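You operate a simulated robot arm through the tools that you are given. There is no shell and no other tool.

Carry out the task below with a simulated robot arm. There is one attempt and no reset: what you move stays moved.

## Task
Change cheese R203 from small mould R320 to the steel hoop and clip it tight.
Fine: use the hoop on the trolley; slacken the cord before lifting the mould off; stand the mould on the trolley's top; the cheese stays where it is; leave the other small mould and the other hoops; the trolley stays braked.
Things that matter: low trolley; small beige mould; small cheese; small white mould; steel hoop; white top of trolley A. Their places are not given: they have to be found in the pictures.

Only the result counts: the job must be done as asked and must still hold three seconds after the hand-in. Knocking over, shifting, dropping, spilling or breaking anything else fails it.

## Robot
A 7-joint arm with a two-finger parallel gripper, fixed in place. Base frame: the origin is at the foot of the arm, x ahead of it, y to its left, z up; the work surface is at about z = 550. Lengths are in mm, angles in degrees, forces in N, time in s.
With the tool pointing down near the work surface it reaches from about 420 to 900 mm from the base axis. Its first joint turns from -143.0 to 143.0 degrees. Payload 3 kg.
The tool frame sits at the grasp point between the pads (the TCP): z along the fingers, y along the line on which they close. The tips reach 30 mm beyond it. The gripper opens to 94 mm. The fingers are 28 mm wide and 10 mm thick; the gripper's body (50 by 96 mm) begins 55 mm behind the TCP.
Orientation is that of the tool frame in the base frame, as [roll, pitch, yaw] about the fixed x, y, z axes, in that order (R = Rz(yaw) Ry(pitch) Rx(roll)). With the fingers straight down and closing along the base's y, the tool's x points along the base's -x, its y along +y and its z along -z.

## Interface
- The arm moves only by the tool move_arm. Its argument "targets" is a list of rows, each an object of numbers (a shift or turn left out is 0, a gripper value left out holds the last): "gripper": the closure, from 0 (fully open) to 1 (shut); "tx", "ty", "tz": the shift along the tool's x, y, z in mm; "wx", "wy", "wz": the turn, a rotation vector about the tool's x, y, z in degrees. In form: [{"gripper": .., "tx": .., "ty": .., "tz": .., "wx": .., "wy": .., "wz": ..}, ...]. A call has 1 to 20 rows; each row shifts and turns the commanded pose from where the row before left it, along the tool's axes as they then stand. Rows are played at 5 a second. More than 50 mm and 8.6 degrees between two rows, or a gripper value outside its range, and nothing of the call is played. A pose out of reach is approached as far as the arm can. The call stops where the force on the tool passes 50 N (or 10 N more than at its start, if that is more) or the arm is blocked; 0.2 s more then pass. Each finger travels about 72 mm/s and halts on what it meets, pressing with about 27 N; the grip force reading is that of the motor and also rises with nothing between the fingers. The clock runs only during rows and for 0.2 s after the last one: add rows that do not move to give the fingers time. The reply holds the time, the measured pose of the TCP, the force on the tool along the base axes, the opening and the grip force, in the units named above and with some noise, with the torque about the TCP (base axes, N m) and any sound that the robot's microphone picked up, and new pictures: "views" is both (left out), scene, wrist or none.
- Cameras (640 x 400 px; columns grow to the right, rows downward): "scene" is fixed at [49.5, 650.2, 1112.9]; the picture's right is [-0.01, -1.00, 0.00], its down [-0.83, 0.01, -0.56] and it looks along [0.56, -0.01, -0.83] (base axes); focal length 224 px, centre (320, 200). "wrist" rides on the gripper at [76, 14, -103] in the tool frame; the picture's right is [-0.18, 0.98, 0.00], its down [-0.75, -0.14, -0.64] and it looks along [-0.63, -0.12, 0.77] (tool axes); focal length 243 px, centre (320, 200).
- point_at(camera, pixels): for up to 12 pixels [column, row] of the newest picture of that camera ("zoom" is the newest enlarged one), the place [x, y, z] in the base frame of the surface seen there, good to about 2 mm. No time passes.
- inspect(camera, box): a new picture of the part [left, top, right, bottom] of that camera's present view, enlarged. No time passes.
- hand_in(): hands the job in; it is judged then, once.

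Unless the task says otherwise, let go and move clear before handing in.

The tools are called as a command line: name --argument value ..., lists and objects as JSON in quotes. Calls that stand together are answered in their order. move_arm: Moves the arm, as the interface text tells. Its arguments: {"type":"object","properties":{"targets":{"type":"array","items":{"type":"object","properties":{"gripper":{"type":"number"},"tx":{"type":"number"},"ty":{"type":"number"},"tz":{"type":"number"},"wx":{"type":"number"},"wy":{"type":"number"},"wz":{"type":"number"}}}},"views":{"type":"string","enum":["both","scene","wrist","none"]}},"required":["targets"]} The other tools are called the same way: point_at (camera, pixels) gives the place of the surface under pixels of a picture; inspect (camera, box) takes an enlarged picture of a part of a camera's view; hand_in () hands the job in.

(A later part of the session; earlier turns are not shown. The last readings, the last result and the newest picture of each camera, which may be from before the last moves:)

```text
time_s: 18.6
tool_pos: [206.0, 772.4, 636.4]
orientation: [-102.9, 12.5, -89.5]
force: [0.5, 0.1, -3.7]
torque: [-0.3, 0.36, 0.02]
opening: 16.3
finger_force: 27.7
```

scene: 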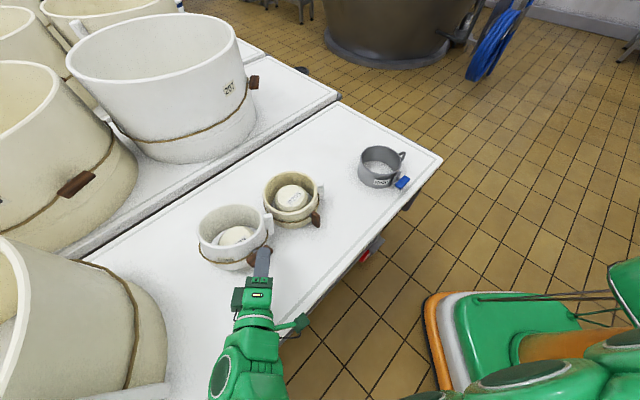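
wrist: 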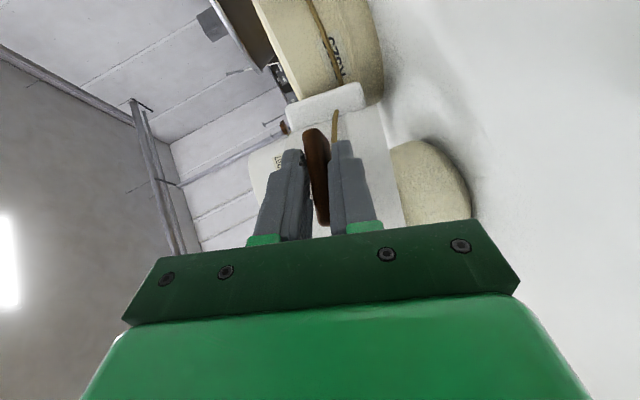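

That was clean at z 636. I'll keep lowering, expecting the low side to touch the table soon.

move_arm --targets '[{"tx": 1.5, "ty": 6.7, "tz": 1.5}, {"tx": 1.5, "ty": 6.7, "tz": 1.5}, {}]' --views "both"

```text
time_s: 19.4
tool_pos: [207.0, 771.0, 621.7]
orientation: [-102.9, 12.6, -89.6]
force: [0.4, 0.0, -3.8]
torque: [-0.28, 0.23, -0.03]
opening: 15.8
finger_force: 26.8
```

scene: 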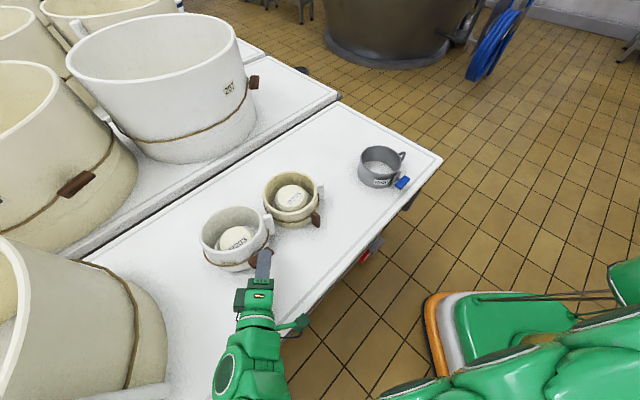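
wrist: 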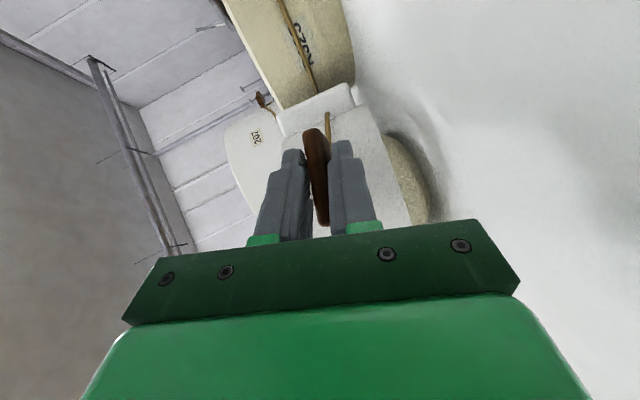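

z is 622 and the tilt is decreasing as the low side touches. I'll continue down in small steps.

move_arm --targets '[{"tx": 1.1, "ty": 4.75, "tz": 1.1}, {"tx": 1.1, "ty": 4.75, "tz": 1.1}, {}]' --views "both"

inspect --camera "scene" --box '[180, 180, 290, 280]'

```text
time_s: 20.2
tool_pos: [205.8, 772.3, 613.0]
orientation: [-102.9, 12.6, -89.6]
force: [1.3, 1.0, -2.3]
torque: [-0.02, 0.05, 0.07]
opening: 15.6
finger_force: 26.9
```

scene: 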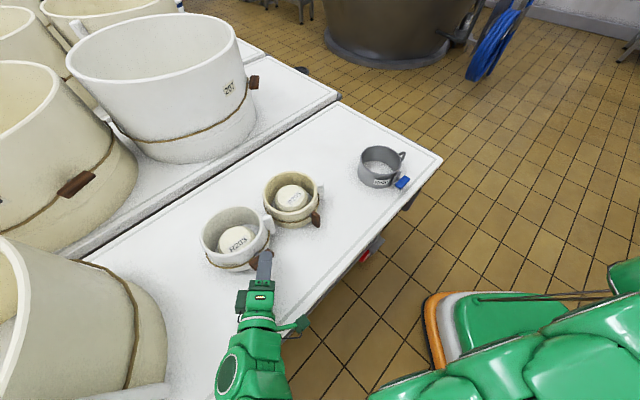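
wrist: 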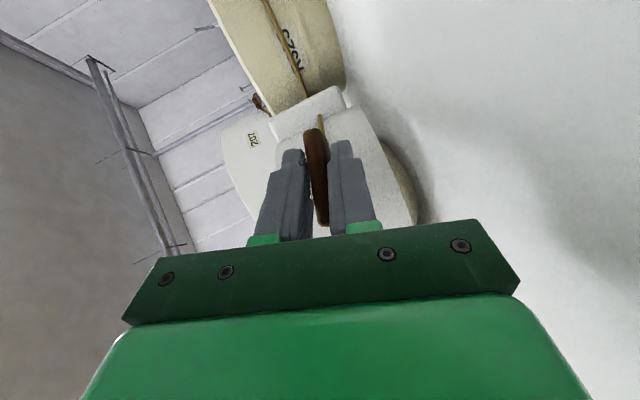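

```text
4.00 times, centred on (235, 230) of scene
```

zoom: 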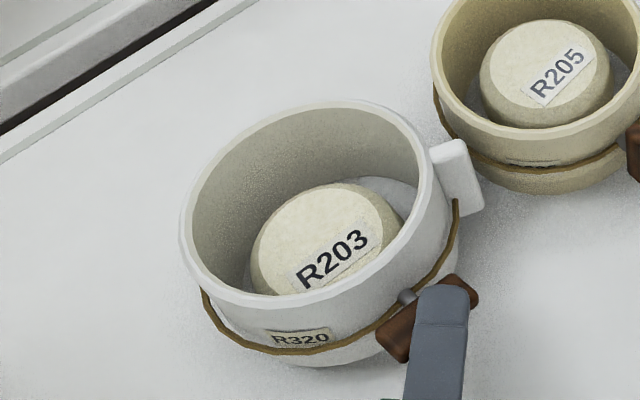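

The ring is coming down cleanly around R203. I'll lower the last bit.

move_arm --targets '[{"tx": 1.0, "ty": 4.3, "tz": 1.0}, {"tx": 1.0, "ty": 4.3, "tz": 1.0}, {}]' --views "scene"

inspect --camera "scene" --box '[180, 180, 290, 280]'

point_at --camera "zoom" --pixels '[[185, 235], [205, 185], [260, 130], [330, 107], [380, 112], [420, 150], [435, 200], [415, 240], [370, 275], [310, 295], [250, 295], [205, 270]]'

```text
time_s: 21.0
tool_pos: [205.7, 772.7, 604.1]
orientation: [-102.8, 12.6, -89.6]
force: [0.5, 0.6, -1.4]
torque: [-0.01, -0.01, -0.06]
opening: 15.6
finger_force: 27.2
```

scene: 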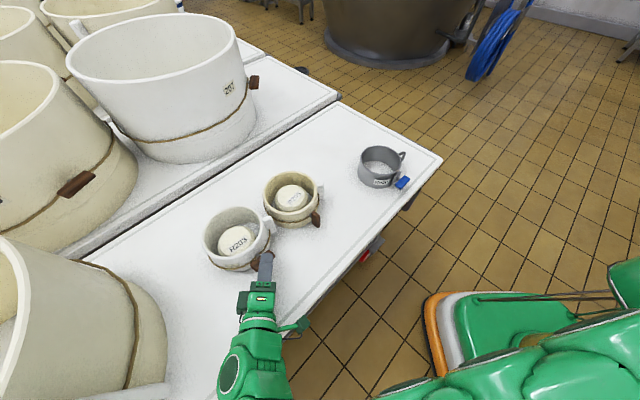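

```text
4.00 times, centred on (235, 230) of scene
```

zoom: 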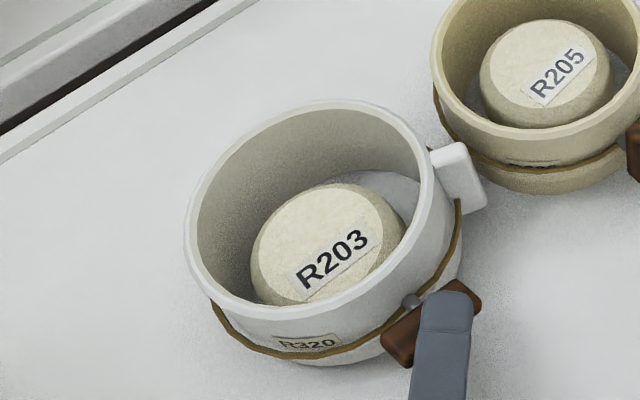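

```text
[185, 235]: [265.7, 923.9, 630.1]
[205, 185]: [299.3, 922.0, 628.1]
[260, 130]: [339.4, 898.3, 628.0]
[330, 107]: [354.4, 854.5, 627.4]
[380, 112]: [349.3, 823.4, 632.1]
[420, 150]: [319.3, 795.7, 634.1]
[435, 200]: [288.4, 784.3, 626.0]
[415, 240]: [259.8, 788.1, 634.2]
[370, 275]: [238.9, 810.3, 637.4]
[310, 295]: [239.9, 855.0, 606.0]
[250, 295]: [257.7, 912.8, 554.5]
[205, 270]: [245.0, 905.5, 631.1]
```

Nearly flat now (rim z 627–637). I'll lower 6 mm more to seat it and then look.

move_arm --targets '[{"tx": 0.7, "ty": 2.9, "tz": 0.7}, {"tx": 0.7, "ty": 2.9, "tz": 0.7}, {}]' --views "both"

inspect --camera "scene" --box '[180, 180, 290, 280]'

point_at --camera "zoom" --pixels '[[188, 235], [205, 185], [260, 130], [330, 107], [380, 112], [420, 150], [435, 200], [415, 240], [370, 278], [310, 305], [250, 306], [205, 275]]'

```text
time_s: 21.8
tool_pos: [205.7, 771.7, 597.5]
orientation: [-102.9, 12.6, -89.6]
force: [0.5, 0.9, -1.9]
torque: [-0.03, 0.07, -0.04]
opening: 15.9
finger_force: 28.1
```

scene: 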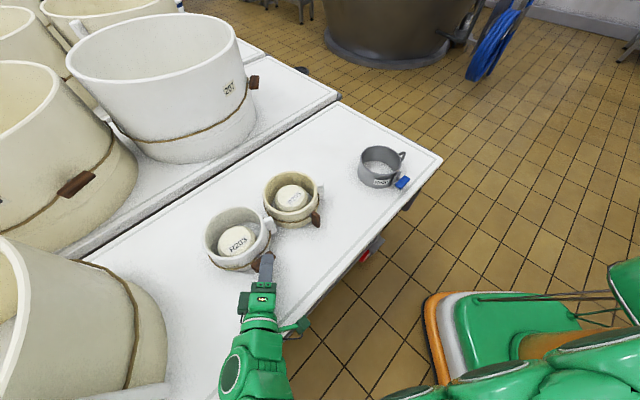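
wrist: 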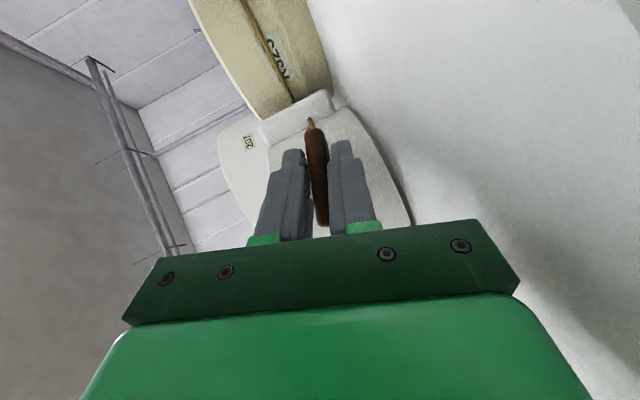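

```text
4.00 times, centred on (235, 230) of scene
```

zoom: 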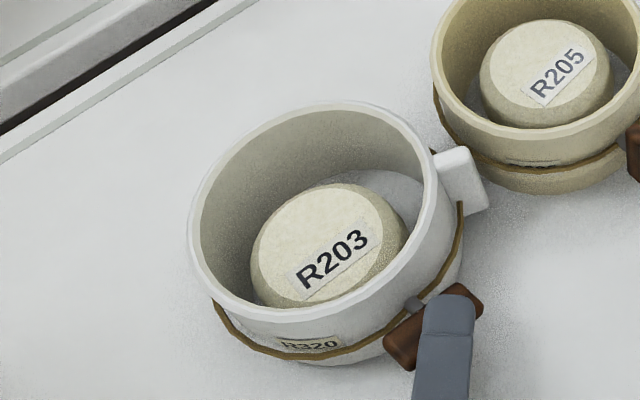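

```text
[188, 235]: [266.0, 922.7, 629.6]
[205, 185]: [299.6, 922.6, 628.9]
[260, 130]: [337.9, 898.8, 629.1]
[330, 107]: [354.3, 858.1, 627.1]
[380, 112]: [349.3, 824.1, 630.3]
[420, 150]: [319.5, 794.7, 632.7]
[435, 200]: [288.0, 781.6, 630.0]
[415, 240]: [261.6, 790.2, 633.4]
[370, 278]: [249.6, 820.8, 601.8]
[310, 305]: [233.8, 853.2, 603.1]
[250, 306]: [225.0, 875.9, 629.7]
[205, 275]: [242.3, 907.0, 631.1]
```

The mould now stands flat (rim about 630, centre about (288,853)) around the cheese. I'll open only part way, because the lower finger is near the table, and back straight out.

move_arm --targets '[{"gripper": 0.6}, {"gripper": 0.6}, {"gripper": 0.6}, {}]' --views "both"

```text
time_s: 22.8
tool_pos: [204.8, 771.8, 598.1]
orientation: [-102.9, 12.6, -89.6]
force: [0.2, 0.4, 1.4]
torque: [0.0, 0.0, -0.01]
opening: 37.6
finger_force: 0.0
```

scene: 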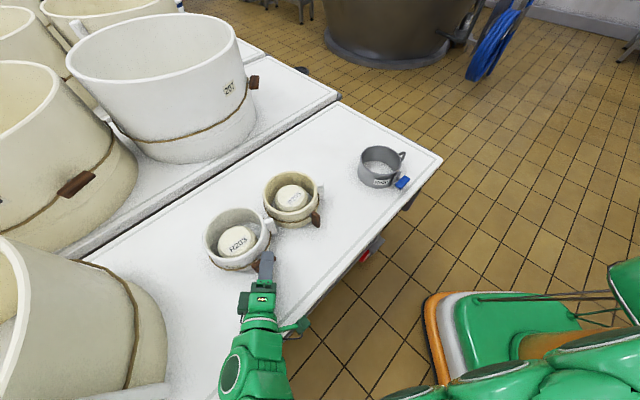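
wrist: 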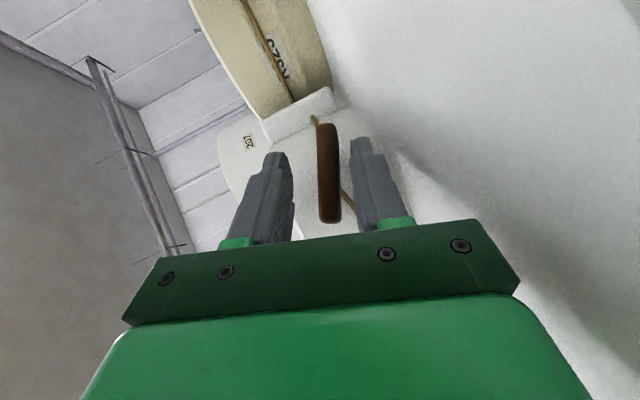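

Released cleanly; the key sits free between the fingers. I'll retreat along the finger axis in short steps, watching for reach problems.

move_arm --targets '[{"tz": -10}, {"tz": -10}]' --views "wrist"

```text
time_s: 23.4
tool_pos: [186.0, 770.8, 603.2]
orientation: [-102.8, 12.6, -89.6]
force: [0.1, -0.5, -0.3]
torque: [0.03, 0.0, -0.02]
opening: 37.5
finger_force: 0.0
```

wrist: 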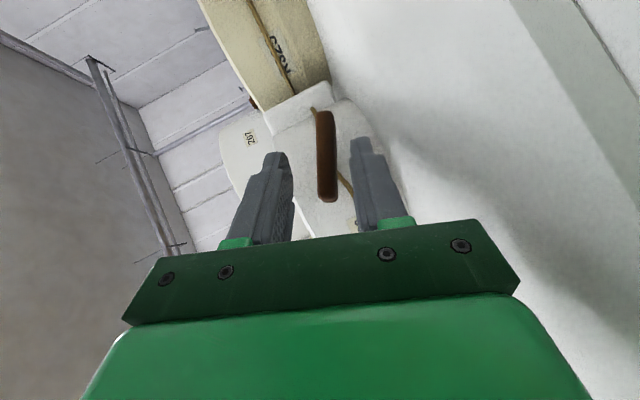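

Retreat is going well, so I'll take two more small steps back.

move_arm --targets '[{"tz": -12}, {"tz": -12}]' --views "wrist"

```text
time_s: 24.0
tool_pos: [160.6, 770.3, 606.9]
orientation: [-102.8, 12.6, -89.7]
force: [0.1, 0.3, 0.4]
torque: [0.0, 0.01, 0.02]
opening: 38.0
finger_force: 0.1
```

wrist: 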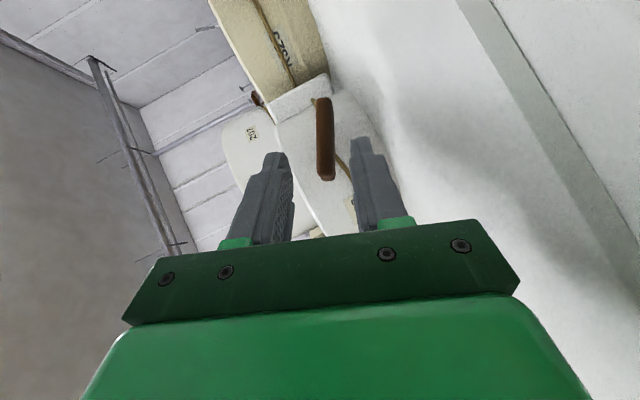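

The hand is clear of the key. I'll raise it straight up next, then roll it back toward a normal posture.

move_arm --targets '[{"tx": -6.5, "ty": -28.5, "tz": -6.6}, {"tx": -6.5, "ty": -28.5, "tz": -6.6}, {"wx": -5, "wz": 5}, {"wx": -5, "wz": 5}, {"wx": -5, "wz": 5}, {"wx": -5, "wz": 5}]' --views "both"

```text
time_s: 25.4
tool_pos: [163.5, 769.8, 667.4]
orientation: [-126.6, 30.8, -98.6]
force: [-0.4, -0.5, 0.5]
torque: [-0.03, -0.02, 0.01]
opening: 37.5
finger_force: 0.1
```

scene: 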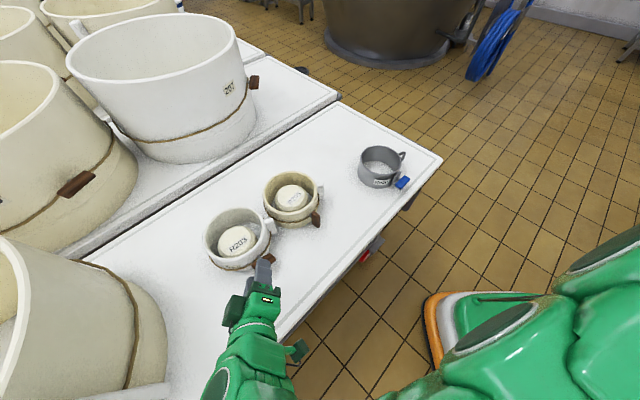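
wrist: 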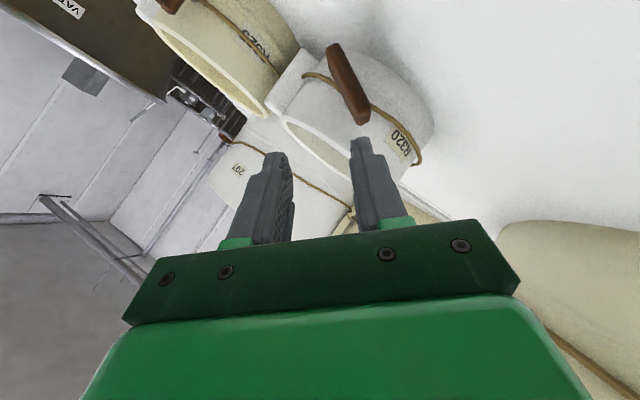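

Good. I'll keep rolling back and rise higher, moving away from the mould.

move_arm --targets '[{"wx": -5, "wz": 5, "tz": -15}, {"wx": -5, "wz": 5, "tz": -15}, {"wx": -5, "wz": 5, "tz": -15}, {"wx": -5, "wz": 5, "tz": -15}, {"wx": -5, "wz": 5, "tz": -15}, {"wx": -2, "wz": 2, "tz": -15}, {}]' --views "both"

```text
time_s: 27.0
tool_pos: [99.7, 742.3, 724.3]
orientation: [-172.3, 44.6, -127.7]
force: [-0.9, 0.7, 0.5]
torque: [0.01, 0.02, 0.02]
opening: 37.6
finger_force: 0.0
```

scene: 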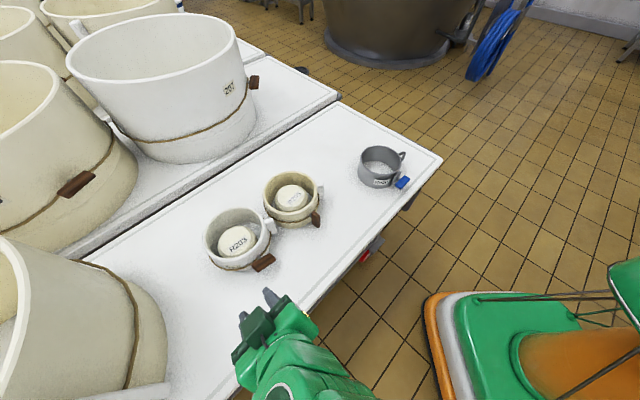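
wrist: 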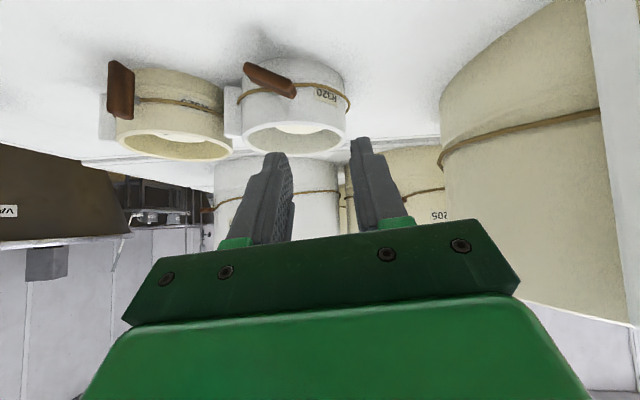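

The view is clear now. I'll inspect the mould, key and cheese, and compare R205 with the start.

inspect --camera "scene" --box '[240, 150, 350, 250]'

inspect --camera "scene" --box '[190, 190, 300, 290]'

point_at --camera "zoom" --pixels '[[55, 195], [65, 150], [110, 100], [190, 70], [250, 80], [310, 120], [255, 285], [310, 285], [330, 265], [275, 290], [295, 110], [320, 160]]'

point_at --camera "zoom" --pixels '[[113, 210], [125, 175], [150, 155], [190, 143], [230, 150], [258, 175], [262, 205], [235, 235], [190, 262], [140, 265], [185, 205], [305, 100]]'

```text
4.00 times, centred on (295, 200) of scene
```

zoom: 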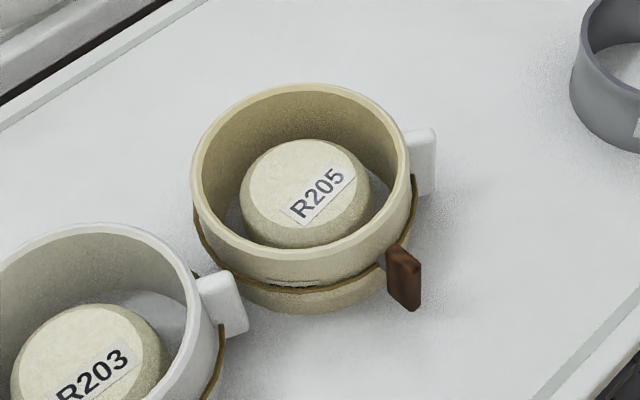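

```text
4.00 times, centred on (245, 240) of scene
```

zoom: 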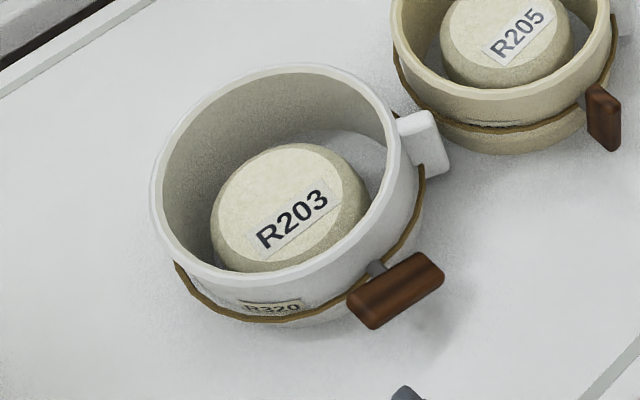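

```text
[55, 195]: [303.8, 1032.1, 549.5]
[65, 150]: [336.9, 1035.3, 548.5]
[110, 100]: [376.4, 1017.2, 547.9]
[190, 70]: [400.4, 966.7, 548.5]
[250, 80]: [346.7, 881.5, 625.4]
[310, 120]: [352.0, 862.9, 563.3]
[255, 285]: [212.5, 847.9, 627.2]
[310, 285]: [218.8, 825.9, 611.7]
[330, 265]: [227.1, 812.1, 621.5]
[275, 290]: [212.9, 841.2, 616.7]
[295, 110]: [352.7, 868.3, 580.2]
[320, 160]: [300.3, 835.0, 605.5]
```

```text
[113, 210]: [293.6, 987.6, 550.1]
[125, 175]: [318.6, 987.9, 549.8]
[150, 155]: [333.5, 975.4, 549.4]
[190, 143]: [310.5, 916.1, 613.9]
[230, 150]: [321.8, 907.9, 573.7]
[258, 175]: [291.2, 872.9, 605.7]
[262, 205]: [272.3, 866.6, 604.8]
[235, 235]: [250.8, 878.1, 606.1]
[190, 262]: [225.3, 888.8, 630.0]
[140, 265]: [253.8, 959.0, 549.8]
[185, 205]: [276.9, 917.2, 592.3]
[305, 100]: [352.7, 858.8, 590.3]
```

R205 is essentially unmoved compared with the start (within about 1 mm). The key on R320 is now near horizontal. I'll measure the mould and cheese centres precisely in this zoom.

point_at --camera "zoom" --pixels '[[155, 200], [170, 140], [220, 88], [290, 68], [350, 78], [395, 115], [410, 165], [395, 205], [350, 255], [300, 278], [230, 278], [180, 245]]'

point_at --camera "zoom" --pixels '[[217, 215], [240, 175], [285, 150], [325, 155], [345, 185], [335, 215], [305, 240], [255, 260], [225, 245], [355, 300], [440, 265], [395, 290]]'

point_at --camera "zoom" --pixels '[[415, 120], [430, 115], [420, 150], [440, 160], [400, 265], [410, 300], [370, 320], [435, 285], [405, 125], [425, 130], [445, 170], [375, 270]]'

```text
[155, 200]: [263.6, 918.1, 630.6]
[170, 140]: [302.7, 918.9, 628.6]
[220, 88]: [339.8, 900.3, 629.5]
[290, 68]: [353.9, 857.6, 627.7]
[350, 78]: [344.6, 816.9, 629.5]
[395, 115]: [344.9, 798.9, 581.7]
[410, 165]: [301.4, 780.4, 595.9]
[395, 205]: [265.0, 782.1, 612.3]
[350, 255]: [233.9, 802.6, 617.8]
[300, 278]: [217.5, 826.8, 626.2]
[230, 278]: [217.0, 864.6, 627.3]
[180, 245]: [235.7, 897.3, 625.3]
```

```text
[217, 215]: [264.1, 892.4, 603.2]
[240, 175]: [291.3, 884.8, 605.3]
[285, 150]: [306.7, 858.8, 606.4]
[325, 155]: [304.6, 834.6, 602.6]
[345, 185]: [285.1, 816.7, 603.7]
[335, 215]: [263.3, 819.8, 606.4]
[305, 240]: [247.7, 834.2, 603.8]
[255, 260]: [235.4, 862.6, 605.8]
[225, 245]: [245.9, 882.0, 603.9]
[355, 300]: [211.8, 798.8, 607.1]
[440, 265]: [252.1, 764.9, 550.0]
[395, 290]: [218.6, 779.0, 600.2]
```

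```text
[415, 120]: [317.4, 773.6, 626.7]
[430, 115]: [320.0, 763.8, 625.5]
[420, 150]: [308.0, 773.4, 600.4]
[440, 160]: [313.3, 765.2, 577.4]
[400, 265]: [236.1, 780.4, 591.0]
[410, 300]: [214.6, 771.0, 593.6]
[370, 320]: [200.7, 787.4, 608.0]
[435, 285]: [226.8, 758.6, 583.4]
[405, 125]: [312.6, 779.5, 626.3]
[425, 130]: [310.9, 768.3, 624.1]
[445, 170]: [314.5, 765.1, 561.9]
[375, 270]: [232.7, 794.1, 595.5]
```

Mould centre is about (285,851) and the cheese is about (271,855), displaced from its original (206,866). The plan:
1. Push the key fully slack.
2. Grip the mould by its near rim and slide it so its wall pushes the cheese back.
3. Lift the mould off.

First I'll bring the hand back to straight-down, with the fingers closed.

move_arm --targets '[{"wx": -3.9, "wz": 3.9, "gripper": 1}, {"wy": 7.5, "gripper": 1}, {"wy": 7.5}, {"wy": 7.5}, {"wy": 7.5}, {"wy": 7.5}, {"wy": 7.5}, {}]' --views "none"

```text
time_s: 28.8
tool_pos: [99.5, 742.2, 723.1]
orientation: [-179.9, 0.0, -133.2]
force: [0.3, -1.0, -0.1]
torque: [-0.02, 0.01, -0.01]
opening: 0.0
finger_force: 27.0
```

The hand is straight down with the fingers closed. I'll move to a viewing point in front of the key to measure its angle.

move_arm --targets '[{"tx": -21.7, "ty": -21.1, "tz": 11.5}, {"tx": -21.7, "ty": -21.1, "tz": 11.5}, {}]' --views "both"

inspect --camera "wrist" --box '[220, 40, 420, 180]'

```text
time_s: 29.6
tool_pos: [160.0, 742.4, 700.4]
orientation: [-179.9, 0.1, -133.1]
force: [0.4, 0.1, 0.6]
torque: [0.01, 0.01, 0.0]
opening: 0.1
finger_force: 26.3
```

scene: 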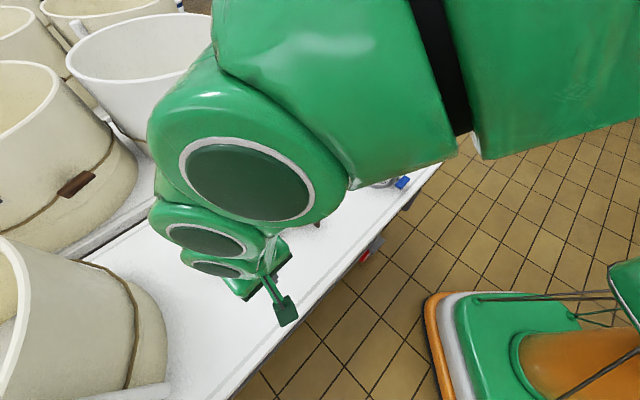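
wrist: 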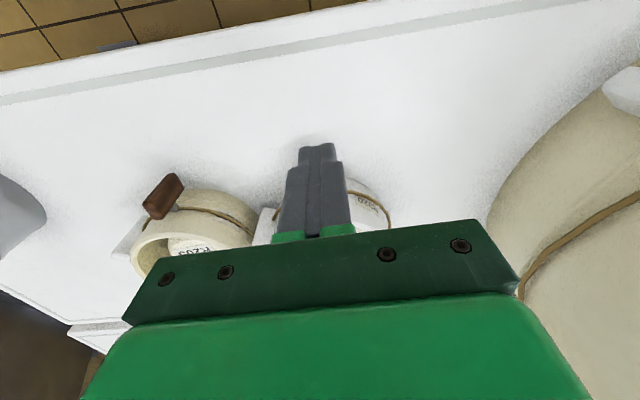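

```text
2.86 times, centred on (320, 110) of wrist
```

zoom: 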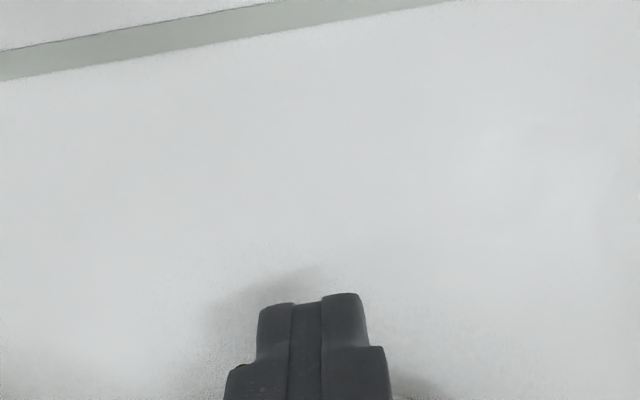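

The fingers hide the key. I'll shift sideways so it shows beside them.

move_arm --targets '[{"ty": 25}, {"ty": 25}, {}]' --views "wrist"

inspect --camera "wrist" --box '[180, 100, 320, 240]'

```text
time_s: 30.4
tool_pos: [122.2, 776.9, 701.7]
orientation: [-179.9, -0.1, -133.2]
force: [-0.7, 0.1, -0.6]
torque: [-0.03, -0.03, 0.0]
opening: 0.0
finger_force: 26.5
```

wrist: 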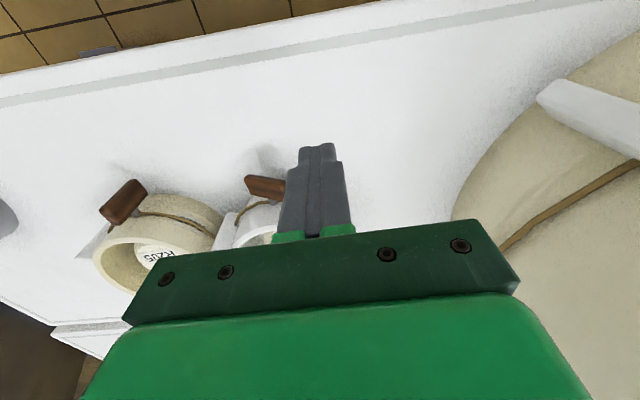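

```text
2.86 times, centred on (250, 170) of wrist
```

zoom: 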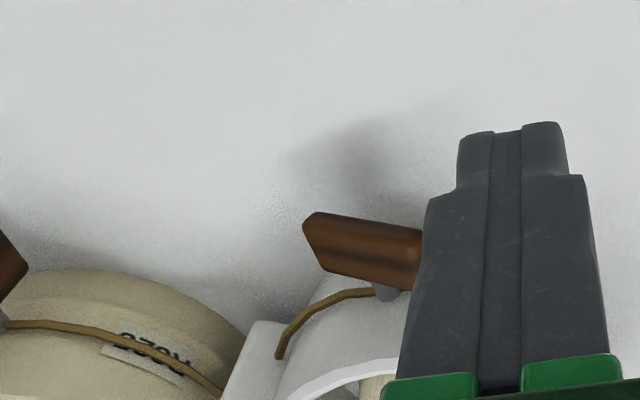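

point_at --camera "zoom" --pixels '[[312, 225], [325, 240], [340, 268], [360, 235], [370, 260], [400, 240], [405, 270], [415, 285], [385, 292]]'

move_arm --targets '[{"ty": 25}, {"ty": 15}, {}]' --views "wrist"

inspect --camera "wrist" --box '[160, 100, 320, 240]'

```text
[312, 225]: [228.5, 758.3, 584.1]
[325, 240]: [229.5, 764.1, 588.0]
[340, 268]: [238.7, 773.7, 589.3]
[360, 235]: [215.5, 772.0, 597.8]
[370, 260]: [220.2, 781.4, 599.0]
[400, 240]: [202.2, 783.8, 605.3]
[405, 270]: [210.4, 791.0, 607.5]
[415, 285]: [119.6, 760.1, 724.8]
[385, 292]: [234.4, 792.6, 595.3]
```

```text
time_s: 31.2
tool_pos: [93.0, 805.5, 700.4]
orientation: [179.9, 0.0, -133.2]
force: [0.8, 1.3, 0.0]
torque: [-0.01, 0.03, -0.05]
opening: 0.0
finger_force: 26.6
```

wrist: 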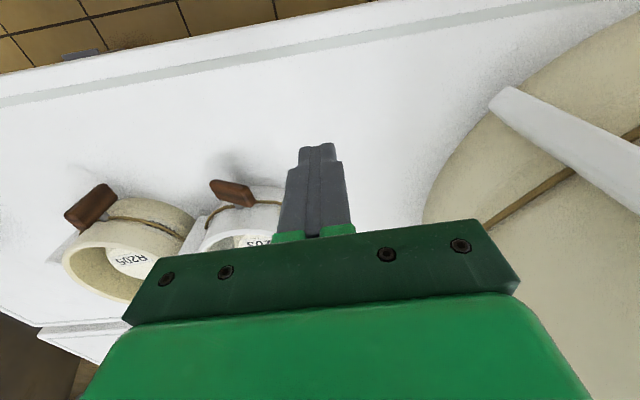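

```text
2.86 times, centred on (240, 170) of wrist
```

zoom: 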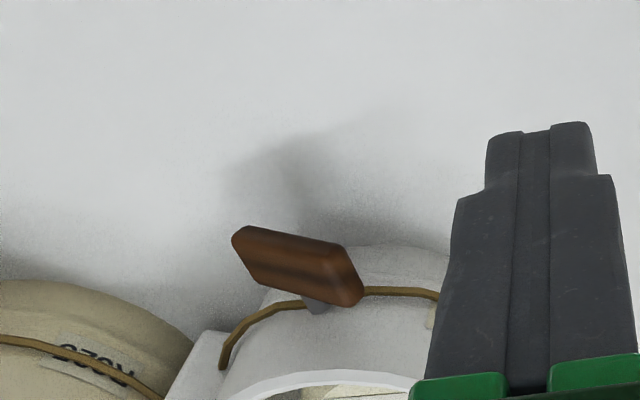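

point_at --camera "zoom" --pixels '[[238, 235], [260, 262], [270, 285], [290, 250], [300, 280], [325, 245], [345, 275], [335, 290], [355, 290], [350, 300], [318, 307], [340, 255]]'

```text
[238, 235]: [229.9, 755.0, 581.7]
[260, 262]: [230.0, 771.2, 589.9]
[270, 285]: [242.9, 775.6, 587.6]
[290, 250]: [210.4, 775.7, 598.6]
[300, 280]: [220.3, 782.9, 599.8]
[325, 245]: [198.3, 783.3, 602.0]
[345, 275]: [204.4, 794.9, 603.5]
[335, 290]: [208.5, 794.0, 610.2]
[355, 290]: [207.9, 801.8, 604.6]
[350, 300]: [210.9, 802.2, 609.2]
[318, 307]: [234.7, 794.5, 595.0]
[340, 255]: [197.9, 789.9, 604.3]
```

The key is at about −62° (28° short of horizontal), with its raised end at about (204,792,607). I'll press that end down gently with the closed fingertips.

move_arm --targets '[{"tx": -22.5, "ty": -30.5}, {"tx": -22.5, "ty": -30.5}, {"tx": -22.5, "ty": -30.6}, {"tz": 25}, {"tz": 25}, {}]' --views "both"

```text
time_s: 32.6
tool_pos: [204.8, 793.0, 649.7]
orientation: [179.9, 0.0, -133.0]
force: [0.0, -0.4, 0.0]
torque: [-0.03, 0.01, -0.02]
opening: 0.0
finger_force: 26.7
```

scene: 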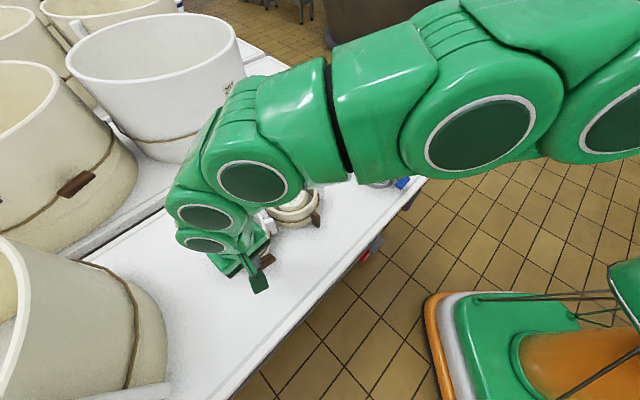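
wrist: 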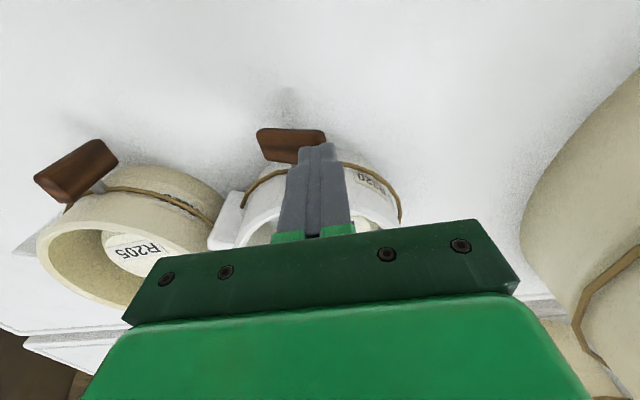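

The fingertips are poised above the raised end. Descending slowly.

move_arm --targets '[{"tz": 5}, {"tz": 5}, {"tz": 4}, {"tz": 3}, {"tz": 3}, {}]' --views "wrist"

```text
time_s: 34.0
tool_pos: [206.1, 792.7, 630.6]
orientation: [179.9, 0.0, -133.2]
force: [0.3, -0.2, 1.1]
torque: [0.01, -0.03, 0.01]
opening: 0.0
finger_force: 27.2
```

wrist: 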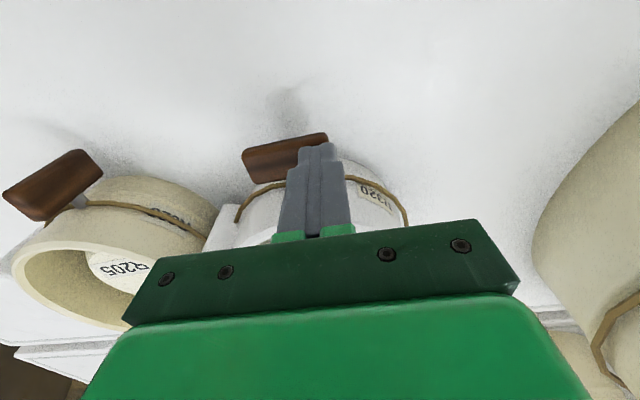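

The key tilted down with about 1 N. I'll press a few millimetres more to reach its stop.

move_arm --targets '[{"tz": 1.5}, {"tz": 1.5}, {"tz": 1}, {}]' --views "wrist"

inspect --camera "wrist" --box '[200, 90, 360, 230]'

point_at --camera "zoom" --pixels '[[130, 180], [150, 160], [180, 175], [220, 150], [240, 165], [300, 140], [335, 130], [160, 215], [230, 210], [270, 195]]'

```text
time_s: 35.0
tool_pos: [207.3, 792.4, 627.3]
orientation: [-179.9, 0.2, -133.0]
force: [-2.4, -12.0, 34.1]
torque: [-0.26, -0.12, -0.14]
opening: 0.2
finger_force: 26.6
```

wrist: 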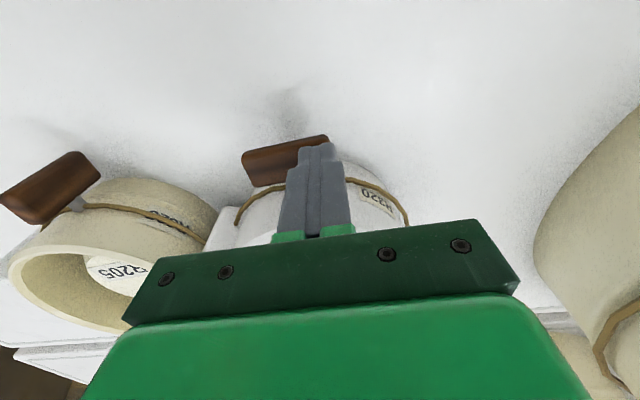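

```text
2.86 times, centred on (280, 160) of wrist
```

zoom: 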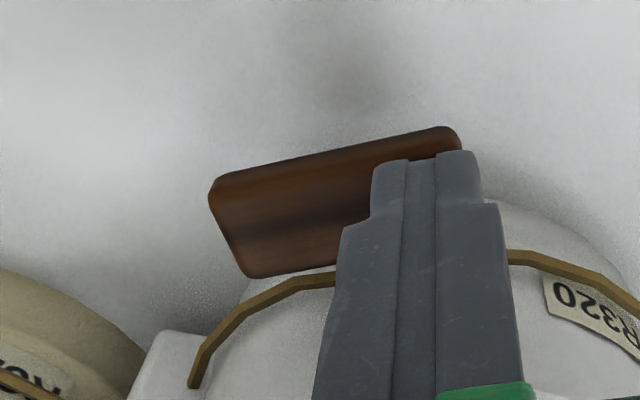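

```text
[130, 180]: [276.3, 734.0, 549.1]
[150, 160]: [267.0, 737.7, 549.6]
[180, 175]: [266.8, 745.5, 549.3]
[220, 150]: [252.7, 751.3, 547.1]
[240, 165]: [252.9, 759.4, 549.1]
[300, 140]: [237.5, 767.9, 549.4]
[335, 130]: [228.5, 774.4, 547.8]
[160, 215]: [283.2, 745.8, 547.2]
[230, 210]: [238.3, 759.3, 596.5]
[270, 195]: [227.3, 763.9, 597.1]
```

Force jumped to 34 N, so the key is on its slack stop, lying horizontal (z≈597). Lifting away now.

move_arm --targets '[{"tz": -10}, {"tz": -40}, {"tz": -40}, {}]' --views "wrist"

```text
time_s: 36.0
tool_pos: [207.8, 791.7, 717.1]
orientation: [-180.0, -0.1, -133.1]
force: [-0.3, 0.7, -0.8]
torque: [-0.03, -0.02, 0.03]
opening: 0.0
finger_force: 27.1
```

wrist: 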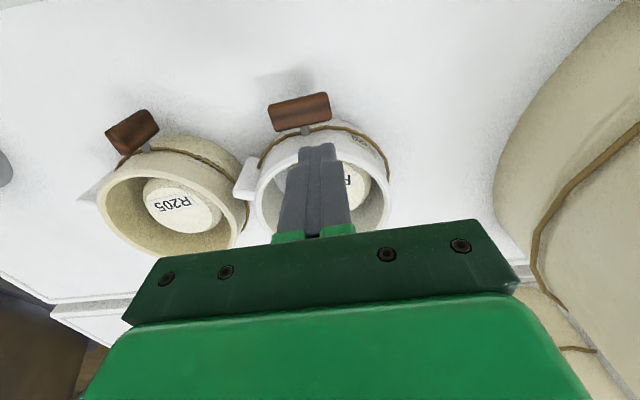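

The key is now flat, so the cord is slack. I'll measure the mould rim and cheese again from this wrist view.

inspect --camera "wrist" --box '[230, 80, 410, 250]'

point_at --camera "zoom" --pixels '[[105, 260], [100, 290], [115, 325], [150, 230], [190, 210], [420, 215], [450, 250], [462, 290], [445, 330], [40, 270], [55, 235], [75, 255]]'

```text
2.35 times, centred on (320, 165) of wrist
```

zoom: 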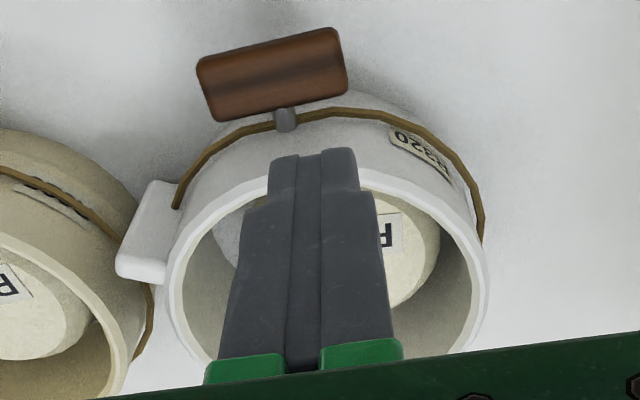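

```text
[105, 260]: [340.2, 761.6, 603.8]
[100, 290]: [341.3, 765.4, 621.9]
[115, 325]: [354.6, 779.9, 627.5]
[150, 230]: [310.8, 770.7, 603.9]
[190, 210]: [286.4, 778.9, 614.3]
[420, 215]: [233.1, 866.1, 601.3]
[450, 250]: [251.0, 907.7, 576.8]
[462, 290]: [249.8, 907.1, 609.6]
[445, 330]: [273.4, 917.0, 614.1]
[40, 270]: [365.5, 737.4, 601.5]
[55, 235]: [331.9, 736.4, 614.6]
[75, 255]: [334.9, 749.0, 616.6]
```

point_at --camera "zoom" --pixels '[[172, 290], [185, 250], [215, 212], [255, 185], [375, 178], [415, 192], [450, 222], [475, 262], [482, 300], [200, 350], [130, 270], [155, 190]]'

point_at --camera "zoom" --pixels '[[400, 210], [430, 225], [438, 250], [425, 275], [400, 295], [215, 235], [225, 260], [410, 240], [210, 100], [335, 80], [285, 118], [272, 60]]'

```text
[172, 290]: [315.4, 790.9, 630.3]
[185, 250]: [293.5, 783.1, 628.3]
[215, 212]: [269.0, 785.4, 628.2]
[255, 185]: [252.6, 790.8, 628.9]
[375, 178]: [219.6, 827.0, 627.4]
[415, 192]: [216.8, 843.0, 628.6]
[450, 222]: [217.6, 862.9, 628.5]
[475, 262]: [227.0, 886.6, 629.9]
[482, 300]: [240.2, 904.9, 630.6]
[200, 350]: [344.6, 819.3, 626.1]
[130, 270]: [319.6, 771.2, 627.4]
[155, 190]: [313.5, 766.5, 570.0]
```

```text
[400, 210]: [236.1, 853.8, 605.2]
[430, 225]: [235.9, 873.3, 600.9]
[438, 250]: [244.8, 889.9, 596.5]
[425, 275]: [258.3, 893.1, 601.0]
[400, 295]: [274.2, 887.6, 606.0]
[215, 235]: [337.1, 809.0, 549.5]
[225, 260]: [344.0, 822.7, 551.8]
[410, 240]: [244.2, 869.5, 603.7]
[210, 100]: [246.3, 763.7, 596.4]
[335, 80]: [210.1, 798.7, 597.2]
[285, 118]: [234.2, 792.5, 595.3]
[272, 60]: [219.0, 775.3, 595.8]
```

Mould centre is (285.5,851.5), and the key now spans azimuth 210–246° with the lug at about 293°. I'll grip the rim between them at azimuth 266°, i.e. at about (280.6,781.7). First I'll rotate to yaw 176° with the fingers about 24 mm open, above the rim.

move_arm --targets '[{"wz": 7.27, "gripper": 0.745}, {"wz": 7.27}, {"wz": 7.27}, {"wz": 7.27}, {"wz": 7.27}, {"wz": 7.27}, {"wz": 7.27}, {}]' --views "wrist"

```text
time_s: 37.8
tool_pos: [208.1, 792.2, 715.1]
orientation: [-180.0, 0.0, 175.9]
force: [0.0, -0.7, -0.9]
torque: [-0.01, 0.02, 0.02]
opening: 24.1
finger_force: 0.0
```

wrist: 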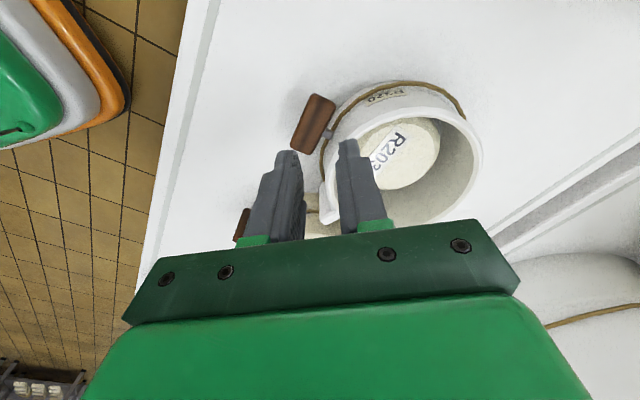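

The orientation is reached. I'll move over the grip point on the rim.

move_arm --targets '[{"tx": -36.3, "ty": -2.8}, {"tx": -36.3, "ty": -2.8}, {}]' --views "both"

inspect --camera "wrist" --box '[220, 60, 460, 240]'

```text
time_s: 38.6
tool_pos: [280.2, 784.2, 716.8]
orientation: [-179.9, 0.0, 175.9]
force: [0.0, 0.4, -0.1]
torque: [0.02, -0.03, -0.01]
opening: 24.0
finger_force: 0.0
```

scene: 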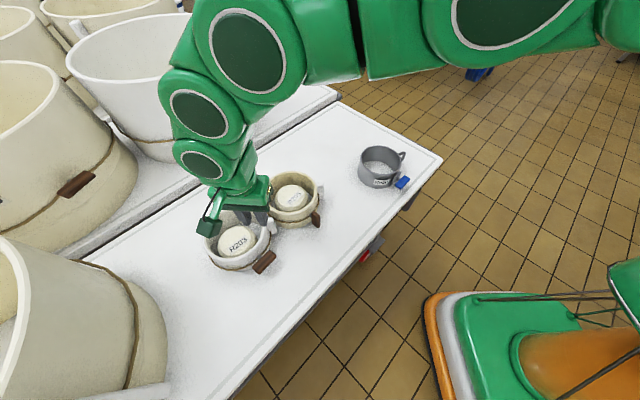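
wrist: 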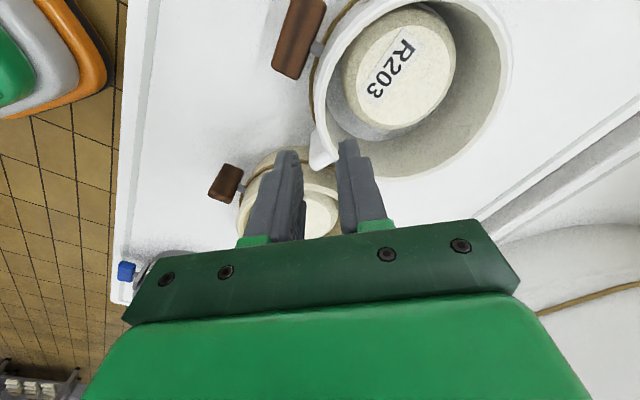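

```text
2.22 times, centred on (340, 150) of wrist
```

zoom: 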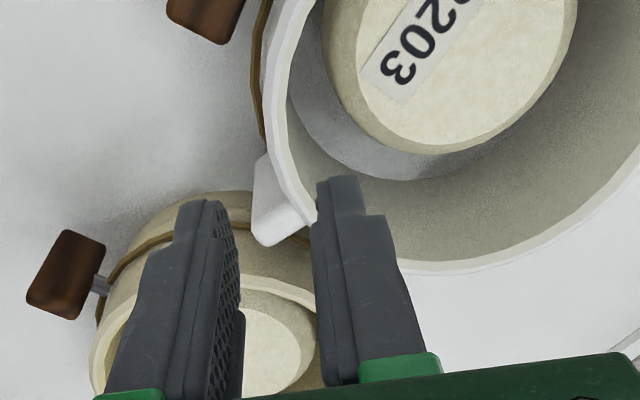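

point_at --camera "zoom" --pixels '[[280, 60], [272, 90], [270, 120], [275, 150], [290, 185], [305, 205], [283, 120], [290, 140], [262, 120], [265, 60], [262, 210], [285, 225]]'

```text
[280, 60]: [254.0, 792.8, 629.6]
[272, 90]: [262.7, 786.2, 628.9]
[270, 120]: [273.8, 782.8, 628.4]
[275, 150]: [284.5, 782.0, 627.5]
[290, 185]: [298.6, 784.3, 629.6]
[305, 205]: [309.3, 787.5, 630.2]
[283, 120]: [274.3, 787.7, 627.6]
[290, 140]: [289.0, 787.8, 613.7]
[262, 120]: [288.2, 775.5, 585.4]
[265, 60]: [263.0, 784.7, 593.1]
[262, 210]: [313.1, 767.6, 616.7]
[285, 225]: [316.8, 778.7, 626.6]
```

The rim wall at the grip point is centred at about y 784, which matches the current TCP. I'll descend around the rim.

move_arm --targets '[{"tz": 25}, {"tz": 25}, {"tz": 15}, {}]' --views "wrist"

inspect --camera "wrist" --box '[220, 60, 460, 240]'

```text
time_s: 39.6
tool_pos: [280.4, 781.3, 651.2]
orientation: [180.0, 0.1, 176.1]
force: [0.5, 0.3, 0.9]
torque: [0.02, 0.0, 0.02]
opening: 23.9
finger_force: 0.1
```

wrist: 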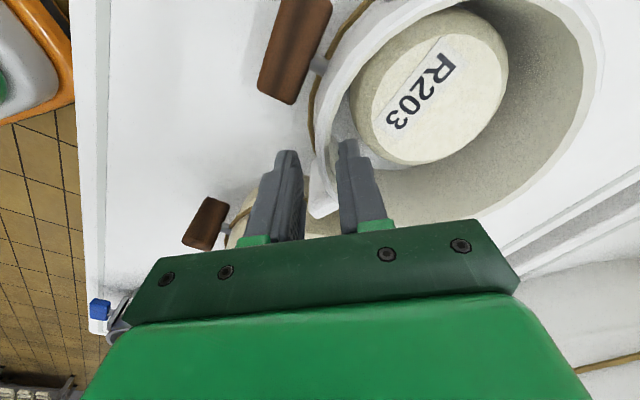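

```text
2.22 times, centred on (340, 150) of wrist
```

zoom: 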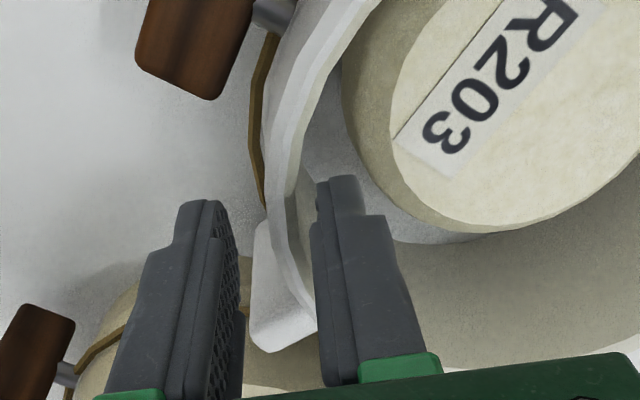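

The rim sits between the fingers. I'll descend the last 22 mm and close.

move_arm --targets '[{"ty": 1, "tz": 11}, {"tz": 11}, {}, {"gripper": 1}, {"gripper": 1}, {"gripper": 1}, {"gripper": 1}]' --views "both"

```text
time_s: 41.2
tool_pos: [279.6, 782.3, 628.0]
orientation: [180.0, 0.0, 175.9]
force: [1.0, 1.7, 4.0]
torque: [0.01, -0.16, 0.07]
opening: 12.1
finger_force: 27.1
```

scene: 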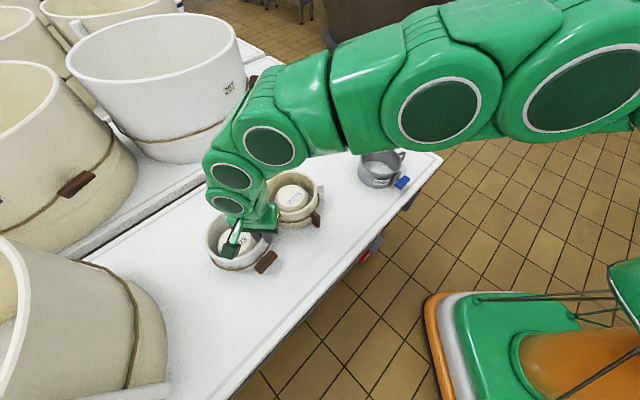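
wrist: 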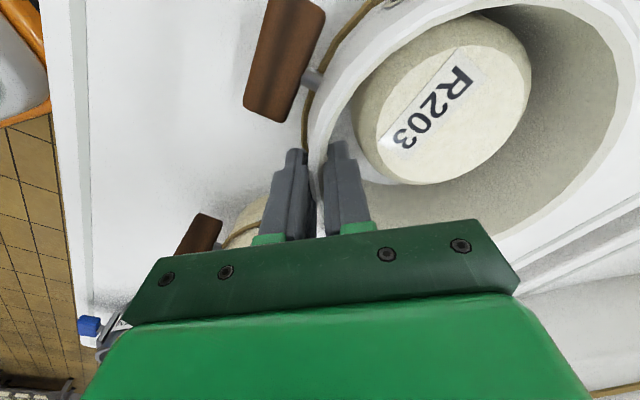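

The rim is firmly gripped (12.1 mm wall, 27 N). I'll slide the mould slowly toward −x so its trailing wall pushes the cheese back toward its original spot, starting with half the distance.

move_arm --targets '[{"tz": -1.5}, {"tx": 7.53, "ty": 1.1, "wz": -0.58}, {"tx": 7.53, "ty": 1.2, "wz": -0.58}, {"tx": 7.53, "ty": 1.25, "wz": -0.58}, {"tx": 7.53, "ty": 1.3, "wz": -0.58}, {"tx": 7.53, "ty": 1.4, "wz": -0.58}, {"tx": 7.53, "ty": 1.5, "wz": -0.58}, {}]' --views "both"

```text
time_s: 43.0
tool_pos: [235.1, 790.8, 630.0]
orientation: [-180.0, -0.1, 179.4]
force: [2.2, -1.0, -0.5]
torque: [-0.02, -0.07, -0.19]
opening: 12.3
finger_force: 26.9
```

scene: 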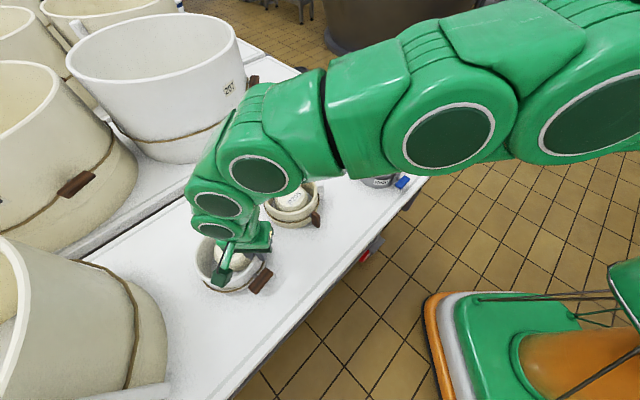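
wrist: 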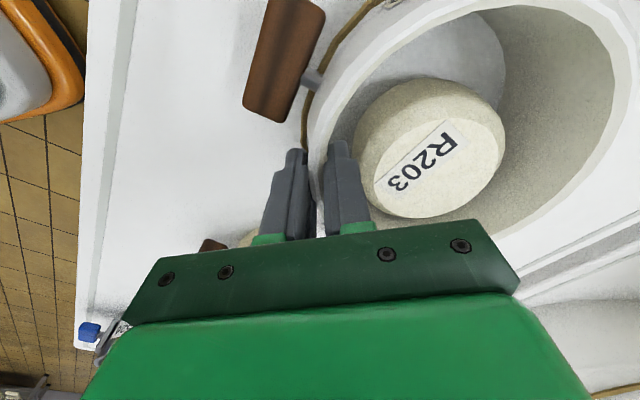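

The cheese is being carried along. I'll measure it to refine the remaining push.

point_at --camera "wrist" --pixels '[[375, 165], [375, 195], [400, 125], [450, 110], [490, 130], [502, 165], [480, 195], [440, 212], [400, 205], [435, 160], [330, 110], [600, 100]]'

```text
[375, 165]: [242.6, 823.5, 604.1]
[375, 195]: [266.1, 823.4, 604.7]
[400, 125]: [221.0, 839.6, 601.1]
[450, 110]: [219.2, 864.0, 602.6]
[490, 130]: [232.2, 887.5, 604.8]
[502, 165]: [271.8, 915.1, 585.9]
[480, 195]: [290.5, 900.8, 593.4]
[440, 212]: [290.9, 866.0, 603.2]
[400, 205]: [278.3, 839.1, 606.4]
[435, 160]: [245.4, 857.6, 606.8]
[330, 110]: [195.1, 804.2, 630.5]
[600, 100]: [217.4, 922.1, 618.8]
```

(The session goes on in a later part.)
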